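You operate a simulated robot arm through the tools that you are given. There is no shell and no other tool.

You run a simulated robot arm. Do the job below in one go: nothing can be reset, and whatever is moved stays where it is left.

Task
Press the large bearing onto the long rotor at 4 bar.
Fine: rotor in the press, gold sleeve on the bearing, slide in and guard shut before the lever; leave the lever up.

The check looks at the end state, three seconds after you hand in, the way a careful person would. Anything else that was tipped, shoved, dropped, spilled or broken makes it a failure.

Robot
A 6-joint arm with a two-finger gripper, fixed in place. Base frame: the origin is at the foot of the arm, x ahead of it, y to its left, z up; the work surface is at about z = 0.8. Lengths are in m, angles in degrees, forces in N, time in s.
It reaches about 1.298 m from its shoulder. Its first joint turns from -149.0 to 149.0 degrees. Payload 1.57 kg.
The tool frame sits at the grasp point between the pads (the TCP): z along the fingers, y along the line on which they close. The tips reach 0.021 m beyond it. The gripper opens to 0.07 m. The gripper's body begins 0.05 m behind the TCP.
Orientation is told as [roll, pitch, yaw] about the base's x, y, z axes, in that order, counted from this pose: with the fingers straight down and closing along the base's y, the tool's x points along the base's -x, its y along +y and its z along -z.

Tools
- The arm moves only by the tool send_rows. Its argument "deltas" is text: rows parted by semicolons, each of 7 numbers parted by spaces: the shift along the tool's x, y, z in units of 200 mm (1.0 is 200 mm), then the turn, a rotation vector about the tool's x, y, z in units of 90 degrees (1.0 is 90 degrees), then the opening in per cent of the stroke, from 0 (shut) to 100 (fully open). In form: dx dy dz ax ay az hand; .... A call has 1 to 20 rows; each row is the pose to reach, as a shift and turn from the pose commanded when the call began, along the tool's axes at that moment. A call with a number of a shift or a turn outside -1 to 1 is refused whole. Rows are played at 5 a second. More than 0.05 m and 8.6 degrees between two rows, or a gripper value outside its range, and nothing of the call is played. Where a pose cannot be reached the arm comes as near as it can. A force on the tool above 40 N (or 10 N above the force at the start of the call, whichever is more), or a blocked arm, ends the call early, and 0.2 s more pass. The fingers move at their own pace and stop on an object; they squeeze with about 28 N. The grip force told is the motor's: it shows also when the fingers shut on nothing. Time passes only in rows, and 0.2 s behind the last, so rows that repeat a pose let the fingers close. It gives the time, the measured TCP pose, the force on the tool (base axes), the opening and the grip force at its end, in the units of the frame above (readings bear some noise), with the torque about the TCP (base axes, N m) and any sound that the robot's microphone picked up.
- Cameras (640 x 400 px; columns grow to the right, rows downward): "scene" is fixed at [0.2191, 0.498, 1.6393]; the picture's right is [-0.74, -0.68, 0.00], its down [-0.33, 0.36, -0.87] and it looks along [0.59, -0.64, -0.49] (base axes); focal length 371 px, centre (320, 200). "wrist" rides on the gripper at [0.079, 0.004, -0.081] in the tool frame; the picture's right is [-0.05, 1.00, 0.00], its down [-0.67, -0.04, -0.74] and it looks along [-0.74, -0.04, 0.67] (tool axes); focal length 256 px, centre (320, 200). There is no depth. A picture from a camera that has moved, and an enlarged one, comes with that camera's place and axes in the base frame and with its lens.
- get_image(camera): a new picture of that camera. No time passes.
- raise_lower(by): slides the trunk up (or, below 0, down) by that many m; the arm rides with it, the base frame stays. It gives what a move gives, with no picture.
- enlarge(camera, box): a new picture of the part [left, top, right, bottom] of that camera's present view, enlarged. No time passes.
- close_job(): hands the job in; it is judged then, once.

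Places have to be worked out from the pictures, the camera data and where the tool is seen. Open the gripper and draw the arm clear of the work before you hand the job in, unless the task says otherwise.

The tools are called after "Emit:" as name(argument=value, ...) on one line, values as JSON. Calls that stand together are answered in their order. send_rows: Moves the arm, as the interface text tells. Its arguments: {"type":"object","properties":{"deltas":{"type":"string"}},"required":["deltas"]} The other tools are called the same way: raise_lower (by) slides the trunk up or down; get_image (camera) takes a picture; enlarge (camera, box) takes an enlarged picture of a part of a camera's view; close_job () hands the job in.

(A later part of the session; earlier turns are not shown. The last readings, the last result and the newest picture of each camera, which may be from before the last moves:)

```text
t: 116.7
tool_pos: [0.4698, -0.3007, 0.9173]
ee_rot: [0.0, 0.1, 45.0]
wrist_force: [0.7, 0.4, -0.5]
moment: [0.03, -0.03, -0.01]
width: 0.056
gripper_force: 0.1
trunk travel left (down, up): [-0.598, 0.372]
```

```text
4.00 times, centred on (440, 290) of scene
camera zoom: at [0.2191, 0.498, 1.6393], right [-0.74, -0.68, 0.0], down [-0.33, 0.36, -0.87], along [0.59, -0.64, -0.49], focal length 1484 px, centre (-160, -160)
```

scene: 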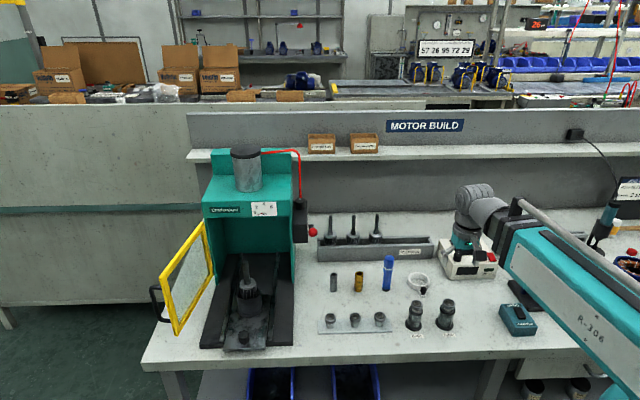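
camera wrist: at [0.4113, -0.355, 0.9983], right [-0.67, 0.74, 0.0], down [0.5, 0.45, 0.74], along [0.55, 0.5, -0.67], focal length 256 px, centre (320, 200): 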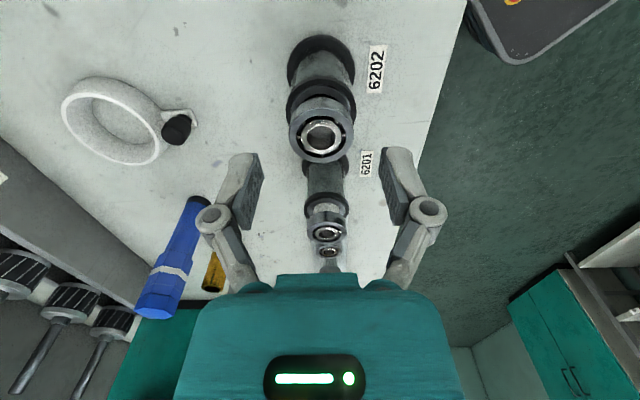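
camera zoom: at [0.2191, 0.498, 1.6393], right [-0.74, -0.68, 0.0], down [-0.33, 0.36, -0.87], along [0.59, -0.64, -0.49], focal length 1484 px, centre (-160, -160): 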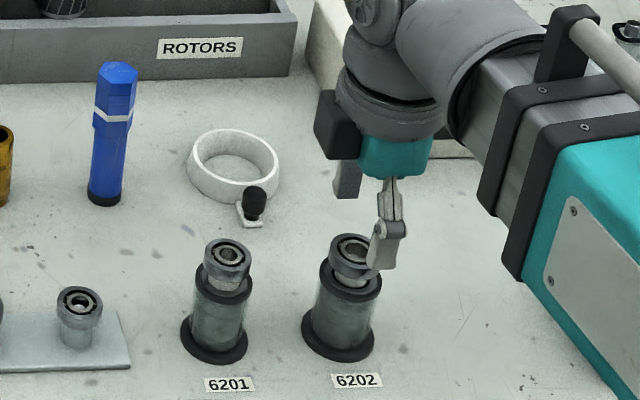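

I zoom in on the scene to verify that the fingers straddle the bearing correctly in depth.

Emit:
enlarge(camera="scene", box=[415, 255, 465, 325])

Emit:
enlarge(camera="wrist", box=[220, 80, 430, 220])

```text
5.71 times, centred on (440, 290) of scene
camera zoom: at [0.2191, 0.498, 1.6393], right [-0.74, -0.68, 0.0], down [-0.33, 0.36, -0.87], along [0.59, -0.64, -0.49], focal length 2121 px, centre (-366, -314)
```

zoom: 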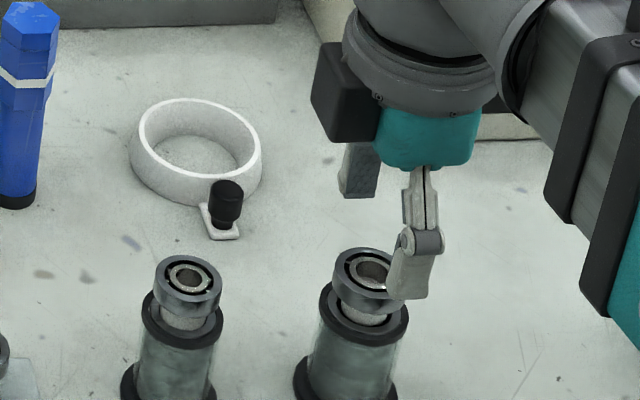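

```text
2.86 times, centred on (325, 150) of wrist
camera zoom: at [0.4113, -0.355, 0.9983], right [-0.67, 0.74, 0.0], down [0.5, 0.45, 0.74], along [0.55, 0.5, -0.67], focal length 731 px, centre (306, 343)
```

zoom: 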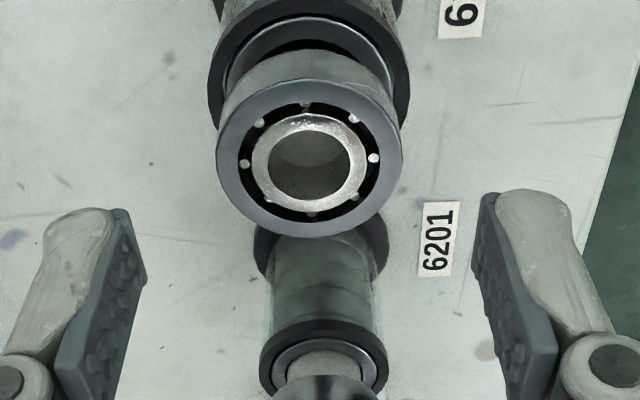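

Fingers straddle the bearing symmetrically (bearing centre col 309.5 vs finger mid 309). I lower 41 mm to TCP ≈ 0.876 and close.

Emit:
raise_lower(by=-0.041)

Emit:
enlarge(camera="scene", box=[415, 265, 475, 335])

Emit:
enlarge(camera="wrist", box=[220, 100, 430, 260])

```text
t: 117.6
tool_pos: [0.4706, -0.3014, 0.8762]
ee_rot: [0.0, 0.1, 45.0]
wrist_force: [0.5, -0.6, -0.3]
moment: [0.03, -0.02, 0.02]
width: 0.0561
gripper_force: 0.0
trunk travel left (down, up): [-0.557, 0.413]
```

```text
5.71 times, centred on (445, 300) of scene
camera zoom: at [0.2191, 0.498, 1.6393], right [-0.74, -0.68, 0.0], down [-0.33, 0.36, -0.87], along [0.59, -0.64, -0.49], focal length 2121 px, centre (-394, -371)
```

zoom: 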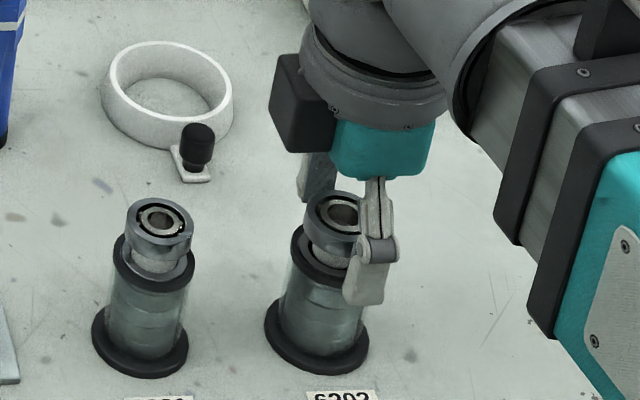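

```text
2.50 times, centred on (325, 180) of wrist
camera zoom: at [0.4112, -0.355, 0.9573], right [-0.67, 0.74, 0.0], down [0.5, 0.45, 0.74], along [0.55, 0.5, -0.67], focal length 640 px, centre (308, 250)
```

zoom: 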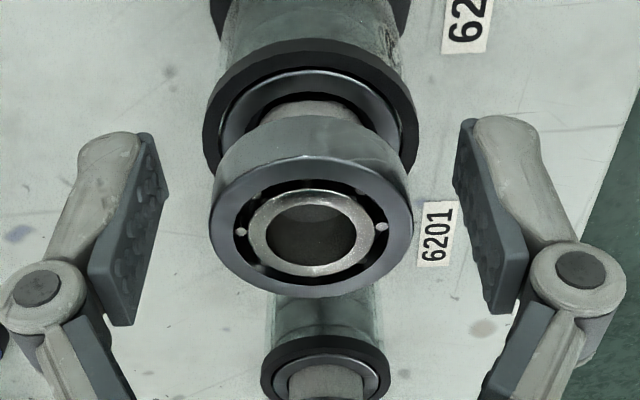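

Before closing I check the gap between bearing and the stand's dark collar, since the fingertips reach 21 mm below the TCP.

Emit:
enlarge(camera="scene", box=[430, 285, 465, 325])

Emit:
enlarge(camera="scene", box=[400, 285, 435, 325])

```text
10.00 times, centred on (448, 305) of scene
camera zoom: at [0.2191, 0.498, 1.6393], right [-0.74, -0.68, 0.0], down [-0.33, 0.36, -0.87], along [0.59, -0.64, -0.49], focal length 3711 px, centre (-955, -850)
```

zoom: 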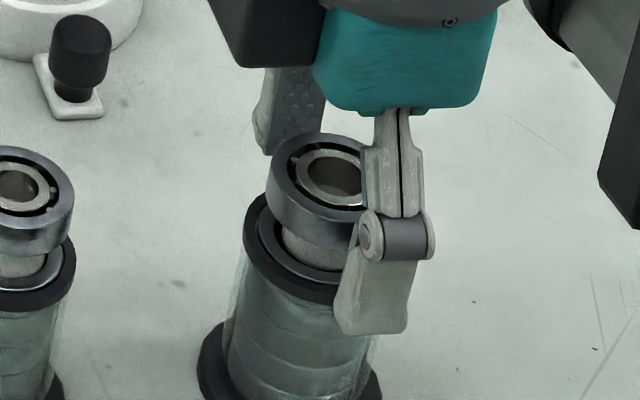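

```text
10.00 times, centred on (418, 305) of scene
camera zoom: at [0.2191, 0.498, 1.6393], right [-0.74, -0.68, 0.0], down [-0.33, 0.36, -0.87], along [0.59, -0.64, -0.49], focal length 3711 px, centre (-655, -850)
```

zoom: 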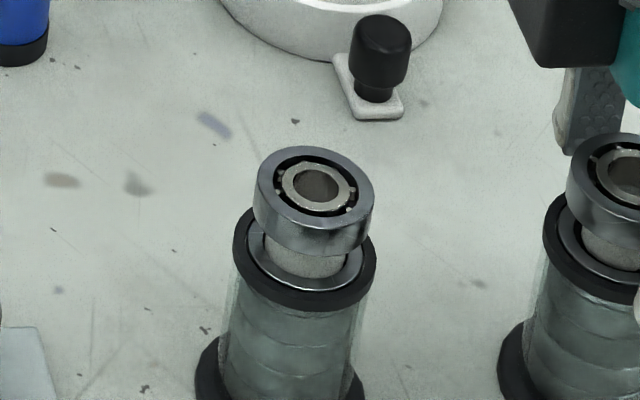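

The stand's collar top is ~17 mm below the bearing top, so the tips are ~4 mm too low. I raise 7 mm and then close.

Emit:
raise_lower(by=0.007)

Emit:
send_rows(deltas="0 0 0 0 0 0 65; 0 0 0 0 0 0 55; 0 0 0 0 0 0 48; 0 0 0 0 0 0 40; 0 0 0 0 0 0 40")

Emit:
enlarge(camera="scene", box=[430, 285, 465, 325])

Emit:
enlarge(camera="wrist", box=[240, 110, 400, 230])

```text
t: 118.1
tool_pos: [0.471, -0.3018, 0.8833]
ee_rot: [0.0, 0.0, 45.0]
wrist_force: [-0.4, -0.4, 0.7]
moment: [0.0, -0.03, 0.0]
width: 0.0559
gripper_force: 0.0
trunk travel left (down, up): [-0.564, 0.406]
```

```text
t: 119.3
tool_pos: [0.471, -0.3004, 0.8835]
ee_rot: [0.0, 0.0, 45.0]
wrist_force: [0.2, -0.4, 3.1]
moment: [-0.03, 0.02, 0.01]
width: 0.0321
gripper_force: 27.9
trunk travel left (down, up): [-0.564, 0.406]
```

```text
10.00 times, centred on (448, 305) of scene
camera zoom: at [0.2191, 0.498, 1.6393], right [-0.74, -0.68, 0.0], down [-0.33, 0.36, -0.87], along [0.59, -0.64, -0.49], focal length 3711 px, centre (-955, -850)
```

zoom: 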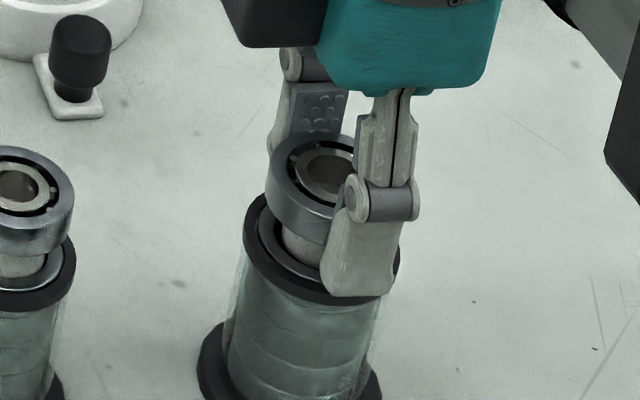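

```text
3.33 times, centred on (320, 170) of wrist
camera zoom: at [0.4112, -0.3549, 0.9644], right [-0.67, 0.74, 0.0], down [0.5, 0.45, 0.74], along [0.55, 0.5, -0.67], focal length 853 px, centre (320, 300)
```

zoom: 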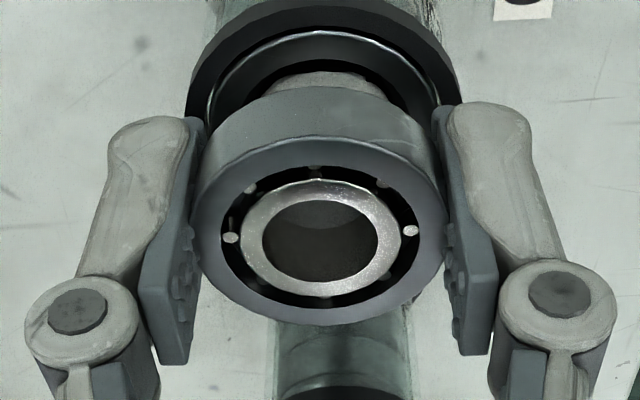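

The bearing is gripped (width 32 mm, 28 N). I lift it slowly off the spigot.

Emit:
send_rows(deltas="0 0 0 0 0 0 30; 0 0 0 0 0 0 30")

Emit:
raise_lower(by=0.01)

Emit:
raise_lower(by=0.05)

Emit:
enlarge(camera="scene", box=[415, 260, 475, 330])

Emit:
enlarge(camera="wrist", box=[240, 80, 400, 230])

```text
t: 119.9
tool_pos: [0.4705, -0.3019, 0.8828]
ee_rot: [0.1, 0.0, 45.0]
wrist_force: [0.5, -1.4, 4.8]
moment: [0.0, -0.02, 0.01]
width: 0.0321
gripper_force: 27.7
trunk travel left (down, up): [-0.564, 0.406]
```

```text
t: 120.5
tool_pos: [0.4713, -0.3012, 0.8918]
ee_rot: [-0.1, 0.0, 45.0]
wrist_force: [0.2, -0.2, -0.5]
moment: [0.0, 0.0, 0.01]
width: 0.0319
gripper_force: 28.2
trunk travel left (down, up): [-0.574, 0.396]
```

```text
t: 121.4
tool_pos: [0.4709, -0.3001, 0.9442]
ee_rot: [0.0, 0.0, 45.0]
wrist_force: [-1.1, 0.0, -0.3]
moment: [0.03, 0.01, -0.02]
width: 0.0322
gripper_force: 27.7
trunk travel left (down, up): [-0.624, 0.346]
```

```text
5.71 times, centred on (445, 295) of scene
camera zoom: at [0.2191, 0.498, 1.6393], right [-0.74, -0.68, 0.0], down [-0.33, 0.36, -0.87], along [0.59, -0.64, -0.49], focal length 2121 px, centre (-394, -343)
```

zoom: 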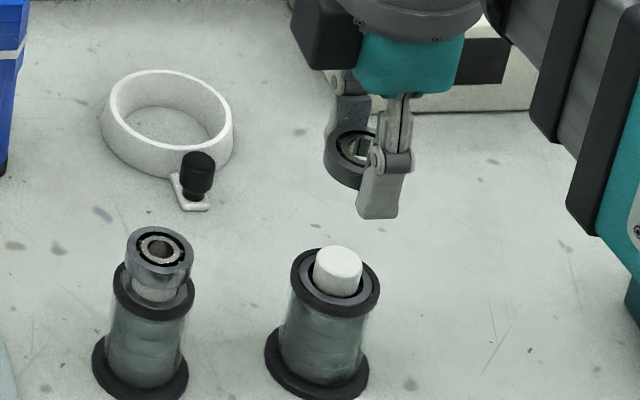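

```text
2.67 times, centred on (320, 155) of wrist
camera zoom: at [0.4113, -0.355, 1.0243], right [-0.67, 0.74, 0.0], down [0.5, 0.45, 0.74], along [0.55, 0.5, -0.67], focal length 683 px, centre (320, 320)
```

zoom: 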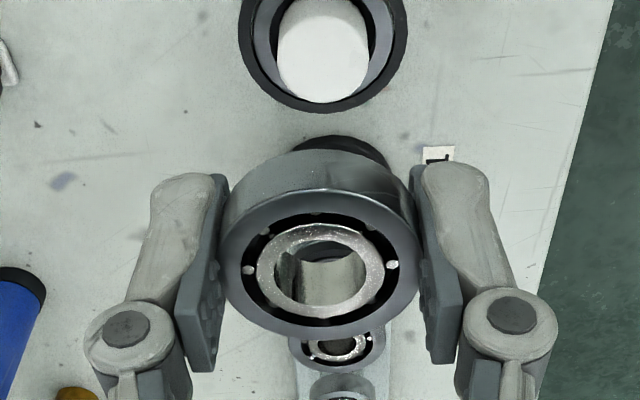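

Bearing in hand. I raise and carry it left to above the rotor; there I will measure its exact offset in the grip by comparing two yaw angles.

Emit:
raise_lower(by=0.2)

Emit:
send_rows(deltas="-0.2 0 0 0 0 0 30; -0.4 0 0 0 0 0 30; -0.6 0 0 0 0 0 30; -0.8 0 0 0 0 0 30; -1.0 0 0 0 0 0 30")

Emit:
send_rows(deltas="-0.2 -0.03 0 0 0 0 30; -0.4 -0.06 0 0 0 0 30; -0.6 -0.09 0 0 0 0 30; -0.8 -0.12 0 0 0 0 30; -1.0 -0.15 0 0 0 0 30")

Emit:
send_rows(deltas="-0.2 -0.03 0 0 0 0 30; -0.4 -0.06 0 0 0 0 30; -0.6 -0.09 0 0 0 0 30; -0.78 -0.12 0 0 0 0 30; -0.78 -0.12 0 0 0 0 30")

Emit:
get_image(camera="wrist")

Emit:
enlarge(camera="scene", box=[215, 200, 285, 310])

```text
t: 123.6
tool_pos: [0.4708, -0.3013, 1.1424]
ee_rot: [0.0, 0.0, 45.0]
wrist_force: [-0.1, 0.0, -0.7]
moment: [0.0, -0.01, -0.02]
width: 0.0319
gripper_force: 27.8
trunk travel left (down, up): [-0.824, 0.146]
```

```text
t: 124.8
tool_pos: [0.6096, -0.1591, 1.1435]
ee_rot: [0.0, 0.0, 45.0]
wrist_force: [0.6, -0.7, -0.1]
moment: [0.0, -0.03, -0.02]
width: 0.0321
gripper_force: 28.2
trunk travel left (down, up): [-0.824, 0.146]
```

```text
t: 126.0
tool_pos: [0.7723, -0.0375, 1.1433]
ee_rot: [0.0, -0.1, 44.9]
wrist_force: [0.0, 0.6, -0.4]
moment: [-0.06, 0.01, 0.01]
width: 0.032
gripper_force: 28.2
out of reach, approached as far as the arm can: row 1
trunk travel left (down, up): [-0.824, 0.146]
```

```text
t: 127.2
tool_pos: [0.8977, 0.0532, 1.1438]
ee_rot: [0.0, -0.1, 44.9]
wrist_force: [-0.4, -0.7, 0.1]
moment: [-0.02, 0.01, 0.0]
width: 0.0321
gripper_force: 28.0
trunk travel left (down, up): [-0.824, 0.146]
```

```text
taken
camera wrist: at [0.8388, -0.001, 1.2243], right [-0.67, 0.74, 0.0], down [0.5, 0.45, 0.74], along [0.55, 0.5, -0.67], focal length 256 px, centre (320, 200)
```

wrist: 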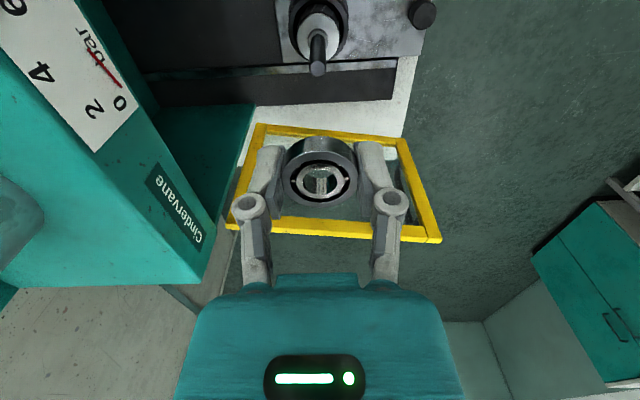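

```text
3.64 times, centred on (250, 255) of scene
camera zoom: at [0.2191, 0.498, 1.6393], right [-0.74, -0.68, 0.0], down [-0.33, 0.36, -0.87], along [0.59, -0.64, -0.49], focal length 1350 px, centre (574, 0)
```

zoom: 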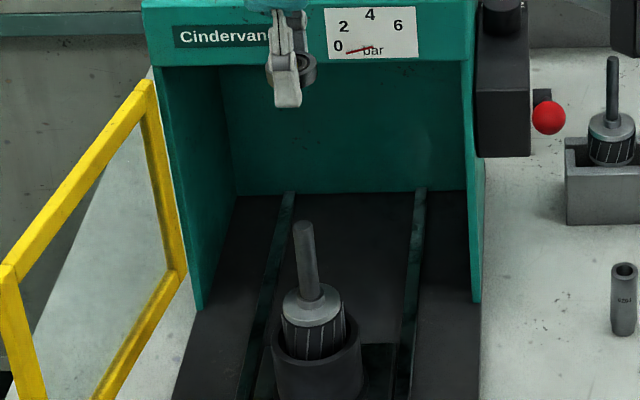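

I zoom the wrist view to compare bearing and shaft-tip columns (depth alignment at this yaw).

Emit:
enlarge(camera="wrist", box=[270, 20, 370, 90])

Emit:
enlarge(camera="wrist", box=[270, 120, 370, 220])

Emit:
enlarge(camera="scene", box=[230, 195, 270, 235])

```text
5.71 times, centred on (320, 55) of wrist
camera zoom: at [0.8388, -0.001, 1.2243], right [-0.67, 0.74, 0.0], down [0.5, 0.45, 0.74], along [0.55, 0.5, -0.67], focal length 1463 px, centre (320, 1029)
```

zoom: 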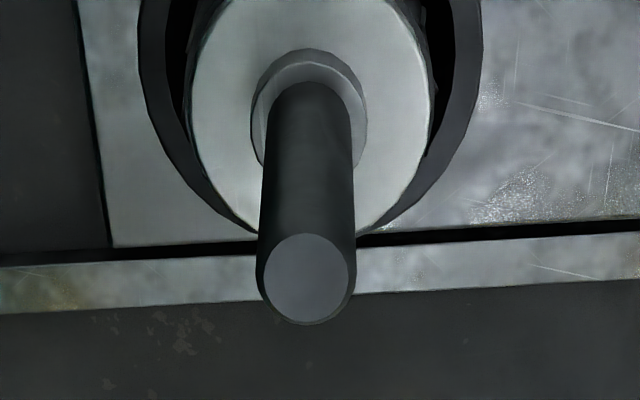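

```text
4.00 times, centred on (320, 170) of wrist
camera zoom: at [0.8388, -0.001, 1.2243], right [-0.67, 0.74, 0.0], down [0.5, 0.45, 0.74], along [0.55, 0.5, -0.67], focal length 1024 px, centre (320, 320)
```

zoom: 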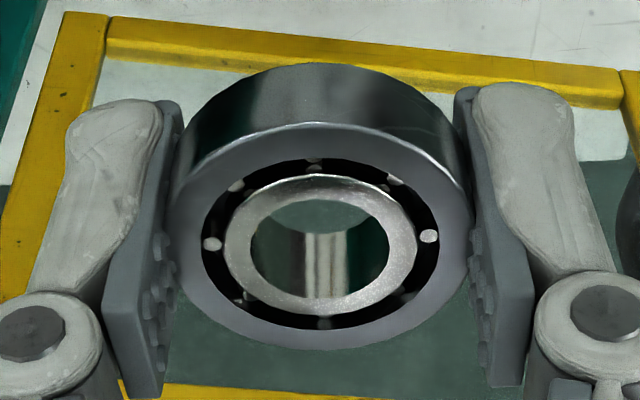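

```text
10.00 times, centred on (250, 215) of scene
camera zoom: at [0.2191, 0.498, 1.6393], right [-0.74, -0.68, 0.0], down [-0.33, 0.36, -0.87], along [0.59, -0.64, -0.49], focal length 3711 px, centre (1020, 50)
```

zoom: 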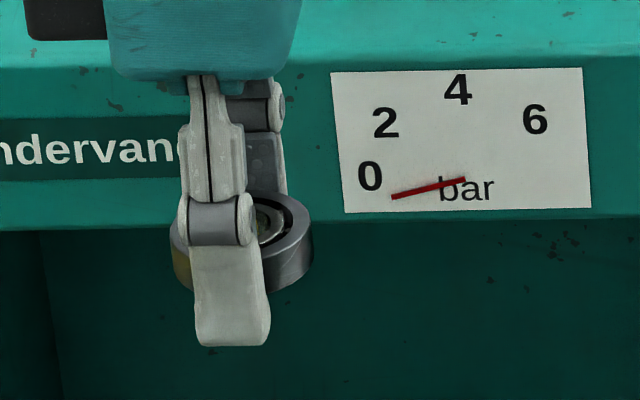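

Bearing is centred in the grip (offset ≈ 0 along the pads). The shaft tip is ~2.7 mm deeper and ~6 mm further left than the TCP, so I shift by that and lower to 40 mm above... then recheck at both yaws.

Emit:
send_rows(deltas="-0.0305 -0.0135 0 0 0 0 30; -0.0305 -0.0135 0 0 0 0 30")

Emit:
raise_lower(by=-0.1)

Emit:
enlarge(camera="wrist", box=[260, 50, 380, 220])

Emit:
enlarge(camera="scene", box=[225, 220, 275, 300])

```text
t: 127.8
tool_pos: [0.9057, 0.0571, 1.1431]
ee_rot: [0.0, 0.0, 44.9]
wrist_force: [-0.1, -0.2, -0.1]
moment: [0.0, 0.0, 0.0]
width: 0.0322
gripper_force: 27.3
trunk travel left (down, up): [-0.824, 0.146]
```

```text
t: 129.1
tool_pos: [0.9056, 0.0566, 1.0437]
ee_rot: [0.0, 0.0, 45.0]
wrist_force: [0.3, -0.6, -0.7]
moment: [0.01, -0.03, 0.0]
width: 0.0321
gripper_force: 27.6
trunk travel left (down, up): [-0.724, 0.246]
```

```text
2.35 times, centred on (320, 135) of wrist
camera zoom: at [0.8459, 0.0023, 1.1242], right [-0.67, 0.74, 0.0], down [0.5, 0.45, 0.74], along [0.55, 0.5, -0.67], focal length 602 px, centre (320, 353)
```

zoom: 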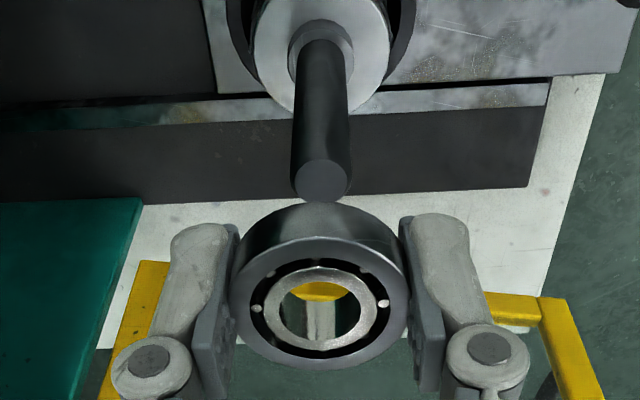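

```text
5.00 times, centred on (250, 260) of scene
camera zoom: at [0.2191, 0.498, 1.6393], right [-0.74, -0.68, 0.0], down [-0.33, 0.36, -0.87], along [0.59, -0.64, -0.49], focal length 1856 px, centre (670, -100)
```

zoom: 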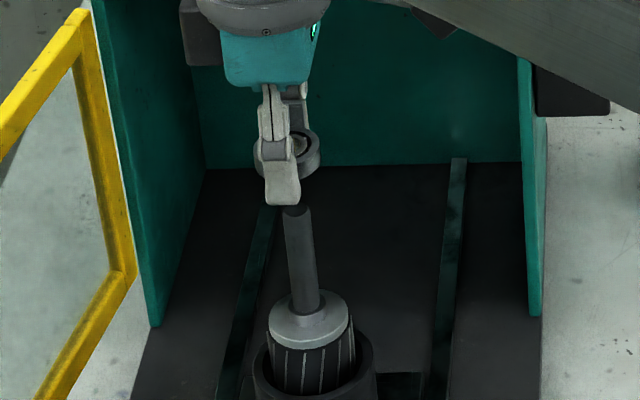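

Depth is aligned within ~0.3 mm. I rotate to -45° to check left-right directly.

Emit:
send_rows(deltas="0.004 0 0 0 0 0.0833 30; 0.004 0 0 0 0 0.1667 30; 0.004 0 0 0 0 0.25 30; 0.004 0 0 0 0 0.3333 30; 0.004 0 0 0 0 0.4167 30; 0.004 0 0 0 0 0.5 30; 0.004 0 0 0 0 0.5833 30; 0.004 0 0 0 0 0.6667 30; 0.004 0 0 0 0 0.75 30; 0.004 0 0 0 0 0.8333 30; 0.004 0 0 0 0 0.9167 30; 0.004 0 0 0 0 1.0 30")

Emit:
enlarge(camera="wrist", box=[260, 50, 380, 220])

Emit:
enlarge(camera="scene", box=[225, 220, 275, 300])

```text
t: 131.7
tool_pos: [0.9042, 0.0555, 1.0448]
ee_rot: [0.0, 0.0, -45.3]
wrist_force: [0.0, -0.3, -0.4]
moment: [-0.03, 0.0, 0.0]
width: 0.0322
gripper_force: 28.2
trunk travel left (down, up): [-0.724, 0.246]
```

```text
2.35 times, centred on (320, 135) of wrist
camera zoom: at [0.8509, 0.1141, 1.1241], right [0.75, 0.67, 0.0], down [0.44, -0.5, 0.74], along [0.5, -0.56, -0.67], focal length 602 px, centre (320, 353)
```

zoom: 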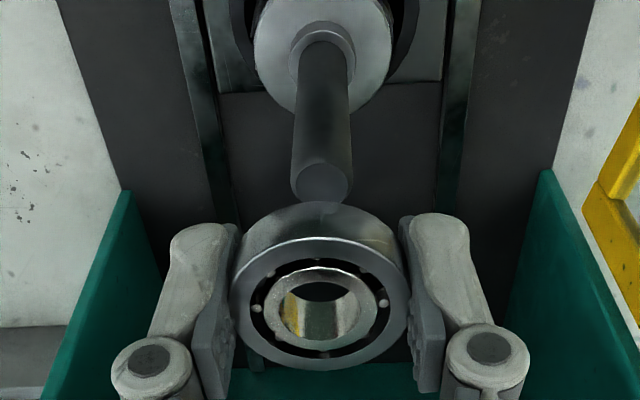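

```text
5.00 times, centred on (250, 260) of scene
camera zoom: at [0.2191, 0.498, 1.6393], right [-0.74, -0.68, 0.0], down [-0.33, 0.36, -0.87], along [0.59, -0.64, -0.49], focal length 1856 px, centre (670, -100)
```

zoom: 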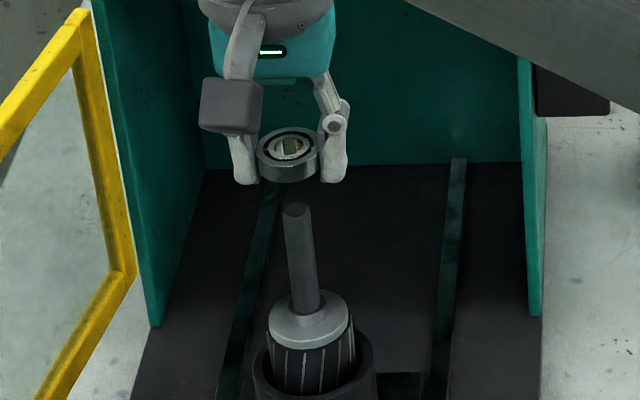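

Both directions align within ~0.5 mm. I lower to just above the tip and check again.

Emit:
raise_lower(by=-0.022)

Emit:
enlarge(camera="wrist", box=[260, 60, 380, 220])

Emit:
enlarge(camera="scene", box=[230, 235, 270, 285])

```text
t: 132.4
tool_pos: [0.9035, 0.0559, 1.0214]
ee_rot: [0.0, 0.0, -45.0]
wrist_force: [0.2, -0.5, -0.3]
moment: [0.0, 0.01, 0.05]
width: 0.0321
gripper_force: 27.7
trunk travel left (down, up): [-0.702, 0.268]
```

```text
2.50 times, centred on (320, 140) of wrist
camera zoom: at [0.8507, 0.1139, 1.1021], right [0.74, 0.67, 0.0], down [0.45, -0.5, 0.74], along [0.5, -0.55, -0.67], focal length 640 px, centre (320, 350)
```

zoom: 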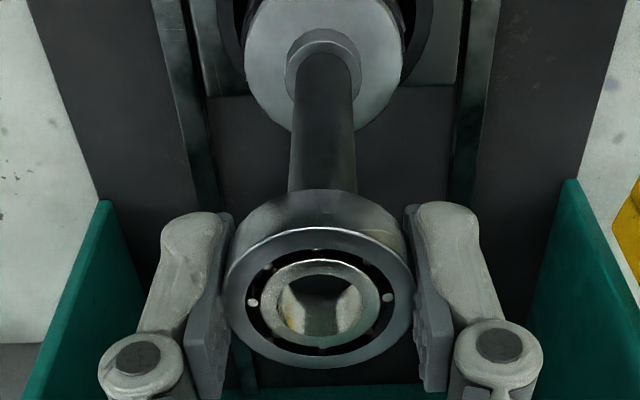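

```text
8.00 times, centred on (250, 260) of scene
camera zoom: at [0.2191, 0.498, 1.6393], right [-0.74, -0.68, 0.0], down [-0.33, 0.36, -0.87], along [0.59, -0.64, -0.49], focal length 2969 px, centre (880, -280)
```

zoom: 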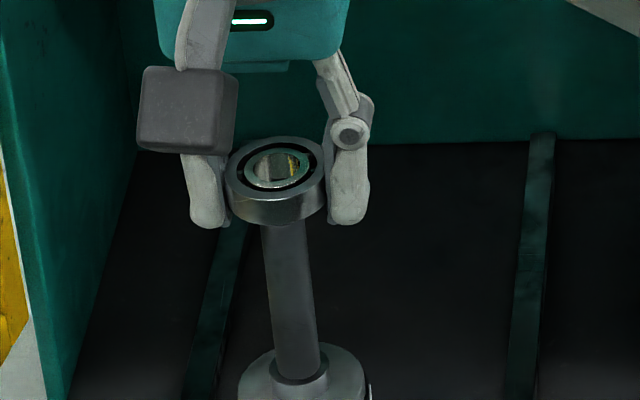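

Well aligned. Now small downward steps until the force shows contact with the shaft end.

Emit:
raise_lower(by=-0.005)

Emit:
raise_lower(by=-0.003)

Emit:
raise_lower(by=-0.003)

```text
t: 133.0
tool_pos: [0.9049, 0.0562, 1.0161]
ee_rot: [0.1, -0.1, -45.0]
wrist_force: [0.3, -0.6, 0.0]
moment: [0.02, 0.03, 0.03]
width: 0.0321
gripper_force: 28.2
trunk travel left (down, up): [-0.697, 0.273]
```

```text
t: 133.5
tool_pos: [0.9042, 0.0545, 1.0132]
ee_rot: [0.1, -0.1, -45.0]
wrist_force: [0.0, 0.0, -0.2]
moment: [0.0, -0.03, 0.0]
width: 0.0322
gripper_force: 28.1
trunk travel left (down, up): [-0.694, 0.276]
```

```text
t: 134.0
tool_pos: [0.905, 0.0559, 1.0099]
ee_rot: [0.0, -0.1, -45.1]
wrist_force: [0.4, -0.3, -0.9]
moment: [0.02, -0.02, 0.02]
width: 0.0322
gripper_force: 27.8
trunk travel left (down, up): [-0.691, 0.279]
```

No contact yet; continue down in 2–3 mm steps.

Emit:
raise_lower(by=-0.003)

Emit:
raise_lower(by=-0.003)

Emit:
enlarge(camera="scene", box=[230, 235, 270, 285])

Emit:
enlarge(camera="wrist", box=[260, 60, 380, 220])

```text
t: 134.5
tool_pos: [0.904, 0.0553, 1.0069]
ee_rot: [-0.1, 0.0, -45.0]
wrist_force: [-0.7, 0.0, -0.5]
moment: [-0.02, -0.02, 0.0]
width: 0.0319
gripper_force: 27.9
trunk travel left (down, up): [-0.688, 0.282]
```

```text
t: 135.0
tool_pos: [0.9043, 0.0559, 1.0033]
ee_rot: [0.0, -0.1, -45.1]
wrist_force: [-0.4, -0.4, 0.0]
moment: [-0.01, 0.04, -0.01]
width: 0.0318
gripper_force: 27.7
trunk travel left (down, up): [-0.685, 0.285]
```

```text
8.00 times, centred on (250, 260) of scene
camera zoom: at [0.2191, 0.498, 1.6393], right [-0.74, -0.68, 0.0], down [-0.33, 0.36, -0.87], along [0.59, -0.64, -0.49], focal length 2969 px, centre (880, -280)
```

zoom: 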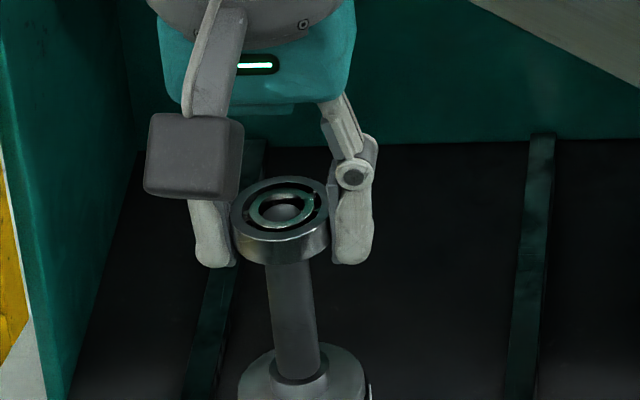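

```text
2.50 times, centred on (320, 140) of wrist
camera zoom: at [0.8508, 0.1139, 1.0851], right [0.74, 0.67, 0.0], down [0.45, -0.5, 0.74], along [0.5, -0.55, -0.67], focal length 640 px, centre (320, 350)
```

zoom: 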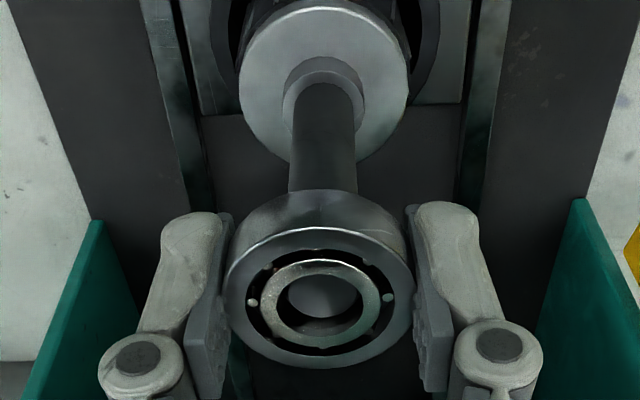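

The shaft tip is visible through the bearing bore, nicely concentric. I keep lowering in small steps to feel the seating.

Emit:
raise_lower(by=-0.003)

Emit:
raise_lower(by=-0.003)

Emit:
raise_lower(by=-0.003)

Emit:
enlarge(camera="wrist", box=[270, 120, 370, 220])

```text
t: 135.6
tool_pos: [0.9036, 0.0558, 1.001]
ee_rot: [0.0, -0.1, -44.9]
wrist_force: [0.8, -0.3, -0.4]
moment: [0.02, 0.0, -0.01]
width: 0.0321
gripper_force: 27.8
trunk travel left (down, up): [-0.682, 0.288]
```

```text
t: 136.1
tool_pos: [0.9036, 0.0557, 0.9978]
ee_rot: [-0.1, 0.0, -45.0]
wrist_force: [-0.3, 0.2, 0.0]
moment: [-0.02, 0.03, -0.01]
width: 0.0319
gripper_force: 28.0
trunk travel left (down, up): [-0.679, 0.291]
```

```text
t: 136.6
tool_pos: [0.9041, 0.0554, 0.9955]
ee_rot: [0.0, 0.0, -44.9]
wrist_force: [0.4, 0.5, -0.3]
moment: [-0.02, 0.04, 0.02]
width: 0.0319
gripper_force: 27.7
trunk travel left (down, up): [-0.676, 0.294]
```

```text
4.00 times, centred on (320, 170) of wrist
camera zoom: at [0.8507, 0.1139, 1.0761], right [0.74, 0.67, 0.0], down [0.45, -0.5, 0.74], along [0.5, -0.55, -0.67], focal length 1024 px, centre (320, 320)
```

zoom: 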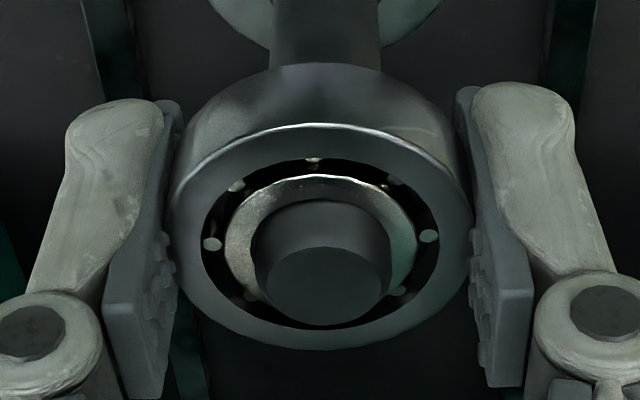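

The shaft end passes freely through the bearing bore and now protrudes above it. I continue lowering until the bearing meets resistance on the shaft's fit.

Emit:
raise_lower(by=-0.003)

Emit:
raise_lower(by=-0.003)

Emit:
raise_lower(by=-0.003)

Emit:
enlarge(camera="scene", box=[230, 235, 270, 285])

```text
t: 137.1
tool_pos: [0.9038, 0.0564, 0.9927]
ee_rot: [0.0, 0.0, -45.0]
wrist_force: [-0.2, 0.2, -1.1]
moment: [0.01, 0.02, -0.01]
width: 0.0319
gripper_force: 28.2
trunk travel left (down, up): [-0.673, 0.297]
```

```text
t: 137.6
tool_pos: [0.904, 0.0561, 0.9896]
ee_rot: [0.0, 0.0, -45.0]
wrist_force: [-0.5, 0.7, -0.4]
moment: [0.02, -0.02, 0.02]
width: 0.032
gripper_force: 28.4
trunk travel left (down, up): [-0.67, 0.3]
```

```text
t: 138.2
tool_pos: [0.9051, 0.056, 0.9861]
ee_rot: [0.1, 0.0, -44.9]
wrist_force: [-0.4, -0.2, -0.4]
moment: [-0.03, 0.02, -0.01]
width: 0.032
gripper_force: 27.9
trunk travel left (down, up): [-0.667, 0.303]
```

```text
8.00 times, centred on (250, 260) of scene
camera zoom: at [0.2191, 0.498, 1.6393], right [-0.74, -0.68, 0.0], down [-0.33, 0.36, -0.87], along [0.59, -0.64, -0.49], focal length 2969 px, centre (880, -280)
```

zoom: 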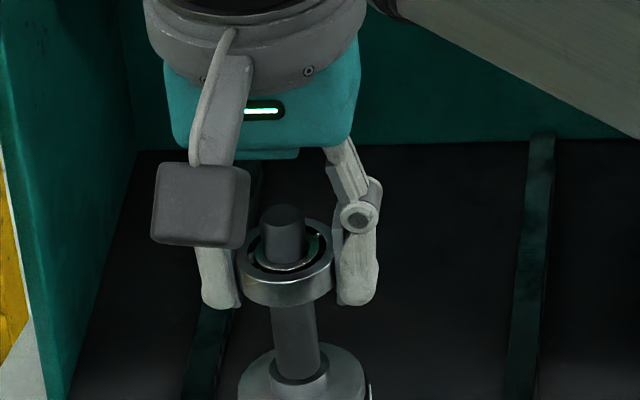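

It slides freely along the shaft so far; I keep lowering in steps, watching force, staying above the palm/shaft limit (TCP ≥ 0.953).

Emit:
raise_lower(by=-0.005)

Emit:
raise_lower(by=-0.005)

Emit:
raise_lower(by=-0.005)

Emit:
enlarge(camera="scene", box=[230, 245, 270, 295])

```text
t: 138.7
tool_pos: [0.9042, 0.0545, 0.982]
ee_rot: [0.0, 0.0, -44.9]
wrist_force: [0.1, 0.0, 0.2]
moment: [-0.03, -0.01, -0.02]
width: 0.032
gripper_force: 28.4
trunk travel left (down, up): [-0.662, 0.308]
```

```text
t: 139.2
tool_pos: [0.9047, 0.0565, 0.9761]
ee_rot: [0.0, 0.0, -45.0]
wrist_force: [0.1, 0.8, -0.7]
moment: [0.02, -0.02, 0.03]
width: 0.0322
gripper_force: 27.8
trunk travel left (down, up): [-0.657, 0.313]
```

```text
t: 139.8
tool_pos: [0.9038, 0.0555, 0.971]
ee_rot: [0.0, 0.0, -45.0]
wrist_force: [-0.4, 0.3, -0.2]
moment: [-0.04, -0.01, 0.01]
width: 0.032
gripper_force: 28.4
trunk travel left (down, up): [-0.652, 0.318]
```

```text
8.00 times, centred on (250, 270) of scene
camera zoom: at [0.2191, 0.498, 1.6393], right [-0.74, -0.68, 0.0], down [-0.33, 0.36, -0.87], along [0.59, -0.64, -0.49], focal length 2969 px, centre (880, -360)
```

zoom: 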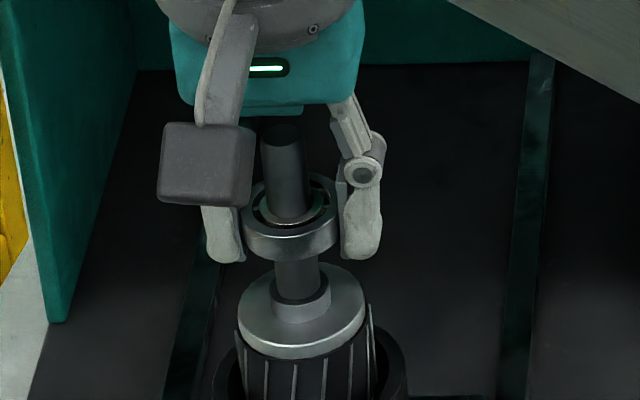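

Still free; the bearing is now mid-shaft, ~15 mm above the collar. I continue carefully.

Emit:
raise_lower(by=-0.005)

Emit:
raise_lower(by=-0.004)

Emit:
raise_lower(by=-0.004)

Emit:
enlarge(camera="scene", box=[230, 245, 270, 295])

Emit:
enlarge(camera="wrist", box=[260, 90, 380, 290])

```text
t: 140.3
tool_pos: [0.9037, 0.0557, 0.9656]
ee_rot: [0.1, 0.0, -45.0]
wrist_force: [0.8, 0.2, 0.0]
moment: [-0.02, 0.03, 0.01]
width: 0.032
gripper_force: 28.1
trunk travel left (down, up): [-0.647, 0.323]
```

```text
t: 140.8
tool_pos: [0.9049, 0.0554, 0.962]
ee_rot: [0.0, 0.0, -45.0]
wrist_force: [0.1, -0.3, -0.8]
moment: [-0.01, -0.01, 0.03]
width: 0.032
gripper_force: 27.8
trunk travel left (down, up): [-0.643, 0.327]
```

```text
t: 141.4
tool_pos: [0.9035, 0.0552, 0.9579]
ee_rot: [-0.1, 0.0, -45.0]
wrist_force: [-0.1, 0.5, -0.2]
moment: [-0.02, -0.04, 0.03]
width: 0.0319
gripper_force: 27.8
trunk travel left (down, up): [-0.639, 0.331]
```

```text
8.00 times, centred on (250, 270) of scene
camera zoom: at [0.2191, 0.498, 1.6393], right [-0.74, -0.68, 0.0], down [-0.33, 0.36, -0.87], along [0.59, -0.64, -0.49], focal length 2969 px, centre (880, -360)
```

zoom: 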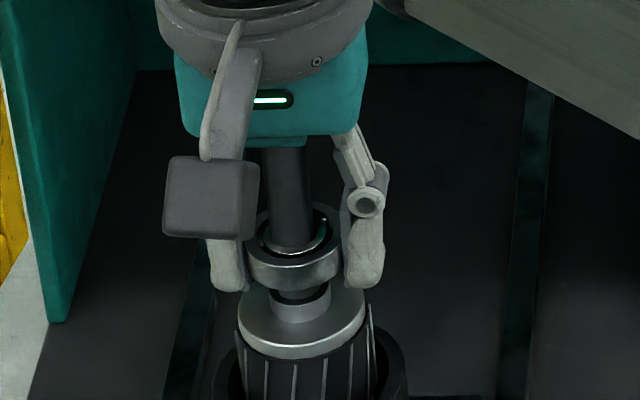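

```text
2.00 times, centred on (320, 190) of wrist
camera zoom: at [0.8507, 0.1139, 1.0391], right [0.74, 0.67, 0.0], down [0.45, -0.5, 0.74], along [0.5, -0.55, -0.67], focal length 512 px, centre (320, 220)
```

zoom: 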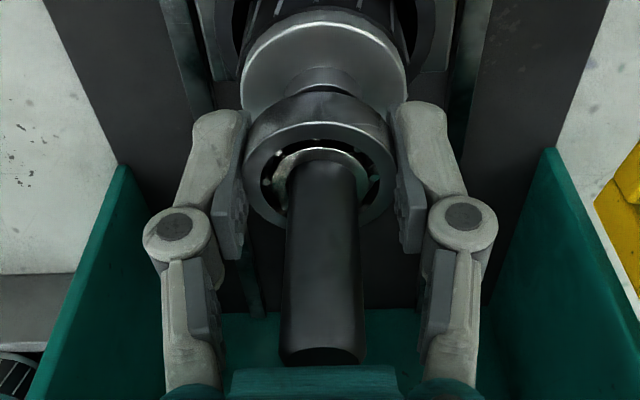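

About 2–3 mm above the collar now. I go down in 1–2 mm steps to feel the start of the seat.

Emit:
raise_lower(by=-0.002)

Emit:
raise_lower(by=-0.002)

Emit:
enlarge(camera="scene", box=[235, 260, 265, 295])

Emit:
enlarge(camera="wrist", box=[260, 90, 380, 290])

```text
t: 141.9
tool_pos: [0.9033, 0.0558, 0.9571]
ee_rot: [0.0, 0.0, -45.0]
wrist_force: [1.0, -0.9, 5.7]
moment: [0.03, -0.03, 0.0]
width: 0.0318
gripper_force: 27.9
trunk travel left (down, up): [-0.637, 0.333]
```

```text
t: 142.4
tool_pos: [0.9038, 0.0559, 0.9556]
ee_rot: [0.1, -0.1, -44.9]
wrist_force: [0.2, -1.0, 19.5]
moment: [-0.04, -0.02, -0.01]
width: 0.0322
gripper_force: 28.2
trunk travel left (down, up): [-0.635, 0.335]
```

```text
11.43 times, centred on (250, 278) of scene
camera zoom: at [0.2191, 0.498, 1.6393], right [-0.74, -0.68, 0.0], down [-0.33, 0.36, -0.87], along [0.59, -0.64, -0.49], focal length 4241 px, centre (1120, -686)
```

zoom: 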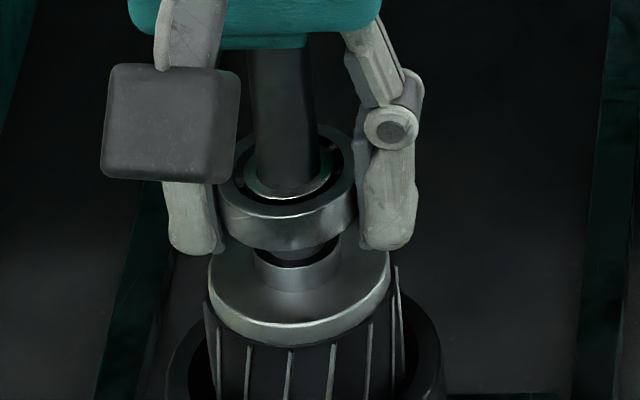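

```text
2.00 times, centred on (320, 190) of wrist
camera zoom: at [0.8491, 0.1138, 1.0368], right [0.74, 0.67, 0.0], down [0.44, -0.5, 0.75], along [0.5, -0.55, -0.67], focal length 512 px, centre (320, 220)
```

zoom: 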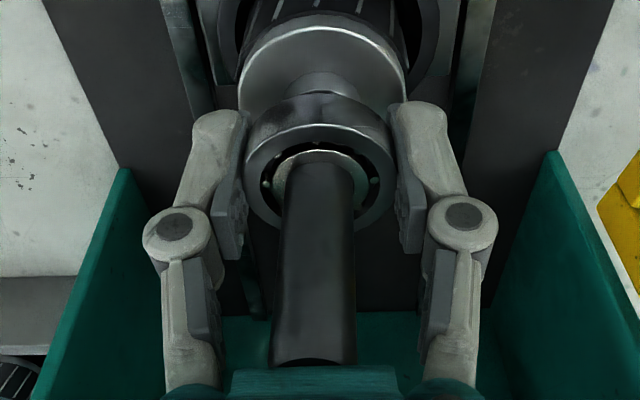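

Contact with ~20 N, central: the bearing has met the press seat just above the collar. I ease off, release it, and rise straight up to inspect.

Emit:
raise_lower(by=0.0015)

Emit:
send_rows(deltas="0 0 0 0 0 0 48; 0 0 0 0 0 0 55; 0 0 0 0 0 0 65; 0 0 0 0 0 0 75; 0 0 0 0 0 0 75")

Emit:
enlarge(camera="scene", box=[235, 255, 265, 295])

Emit:
raise_lower(by=0.12)

Emit:
enlarge(camera="wrist", box=[250, 0, 390, 120])

Emit:
enlarge(camera="scene", box=[230, 240, 270, 300])

```text
t: 142.9
tool_pos: [0.9033, 0.0554, 0.9555]
ee_rot: [0.0, 0.1, -45.0]
wrist_force: [0.1, -0.3, 4.5]
moment: [-0.01, 0.02, 0.02]
width: 0.0319
gripper_force: 28.2
trunk travel left (down, up): [-0.637, 0.333]
```

```text
t: 144.1
tool_pos: [0.9052, 0.0553, 0.9552]
ee_rot: [0.0, 0.0, -45.0]
wrist_force: [0.1, 0.2, -0.8]
moment: [-0.02, -0.02, 0.0]
width: 0.0525
gripper_force: 0.0
trunk travel left (down, up): [-0.637, 0.333]
```

```text
10.00 times, centred on (250, 275) of scene
camera zoom: at [0.2191, 0.498, 1.6393], right [-0.74, -0.68, 0.0], down [-0.33, 0.36, -0.87], along [0.59, -0.64, -0.49], focal length 3711 px, centre (1020, -550)
```

zoom: 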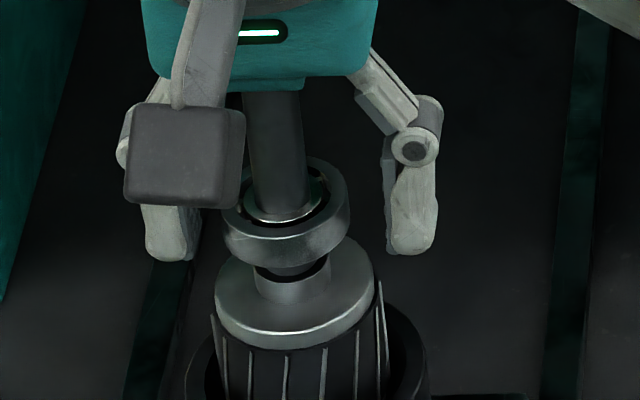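

```text
t: 145.6
tool_pos: [0.904, 0.0548, 1.0754]
ee_rot: [-0.1, 0.0, -45.0]
wrist_force: [-0.1, -0.3, -0.2]
moment: [0.03, 0.02, 0.01]
width: 0.0526
gripper_force: 0.1
trunk travel left (down, up): [-0.757, 0.213]
```

```text
3.33 times, centred on (320, 60) of wrist
camera zoom: at [0.8509, 0.114, 1.1565], right [0.74, 0.67, 0.0], down [0.45, -0.5, 0.74], along [0.5, -0.55, -0.67], focal length 853 px, centre (320, 667)
```

zoom: 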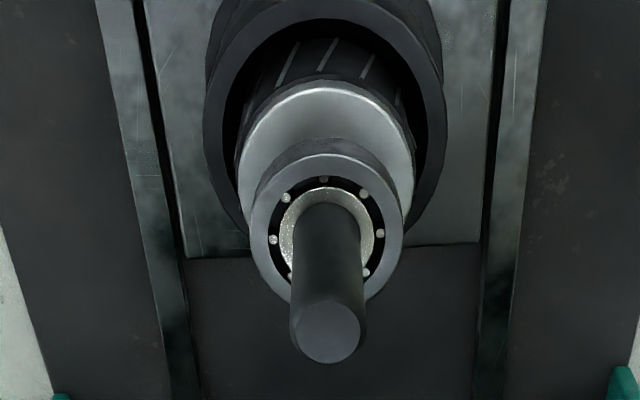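

```text
6.67 times, centred on (250, 270) of scene
camera zoom: at [0.2191, 0.498, 1.6393], right [-0.74, -0.68, 0.0], down [-0.33, 0.36, -0.87], along [0.59, -0.64, -0.49], focal length 2474 px, centre (787, -267)
```

zoom: 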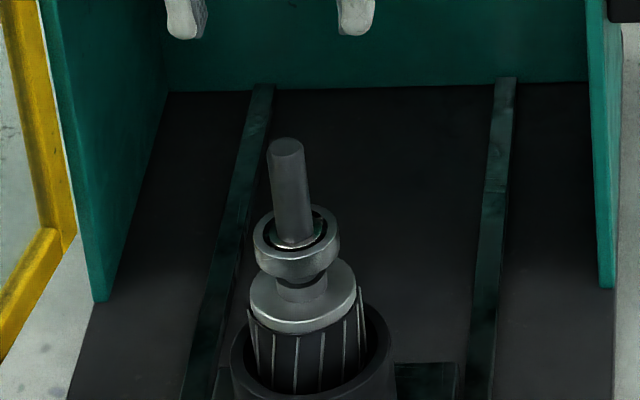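

The bearing sits squarely on the shaft at the start of its seat. Next the gold sleeve: I raise and move right (staying clear of the lever), to above the sleeves.

Emit:
raise_lower(by=0.08)

Emit:
send_rows(deltas="0 -0.2 0 0 0 0 75; 0 -0.4 0 0 0 0 75; 0 -0.6 0 0 0 0 75; 0 -0.8 0 0 0 0 75; 0 -1.0 0 0 0 0 75")

Emit:
send_rows(deltas="0 -0.2 0 0 0 0 75; 0 -0.4 0 0 0 0 75; -0.15 -0.55 0 0 0 0 75; -0.3 -0.66 0 0 0 0 75; -0.42 -0.66 0 0 0 0 75")

Emit:
get_image(camera="wrist")

Emit:
enlarge(camera="wrist", box=[240, 0, 400, 120])

```text
t: 146.8
tool_pos: [0.9041, 0.0562, 1.1556]
ee_rot: [0.0, -0.1, -45.0]
wrist_force: [0.3, 0.8, -0.4]
moment: [0.0, 0.01, 0.03]
width: 0.0523
gripper_force: 0.1
trunk travel left (down, up): [-0.837, 0.133]
```

```text
t: 148.0
tool_pos: [0.7622, -0.0842, 1.1552]
ee_rot: [0.1, 0.0, -45.0]
wrist_force: [0.8, -0.3, 0.5]
moment: [-0.01, -0.01, 0.02]
width: 0.0524
gripper_force: 0.0
trunk travel left (down, up): [-0.837, 0.133]
```

```text
t: 149.2
tool_pos: [0.7286, -0.2368, 1.1552]
ee_rot: [0.0, 0.0, -45.0]
wrist_force: [-0.7, 0.3, -0.2]
moment: [0.0, 0.0, -0.01]
width: 0.0524
gripper_force: 0.0
trunk travel left (down, up): [-0.837, 0.133]
```

```text
taken
camera wrist: at [0.6748, -0.1792, 1.2365], right [0.74, 0.67, 0.0], down [0.45, -0.5, 0.74], along [0.5, -0.55, -0.67], focal length 256 px, centre (320, 200)
```

wrist: 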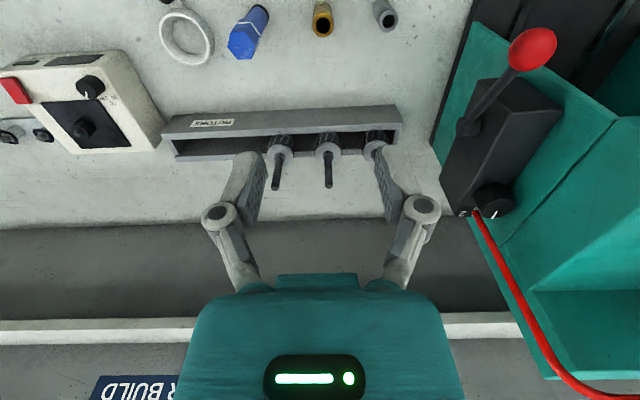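

```text
3.33 times, centred on (320, 60) of wrist
camera zoom: at [0.6748, -0.1792, 1.2365], right [0.74, 0.67, 0.0], down [0.45, -0.5, 0.74], along [0.5, -0.55, -0.67], focal length 853 px, centre (320, 667)
```

zoom: 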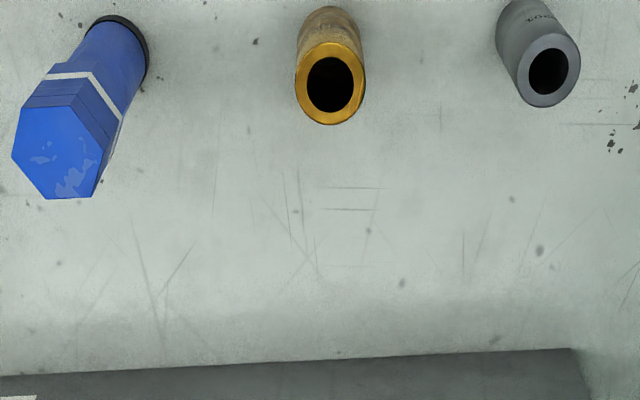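

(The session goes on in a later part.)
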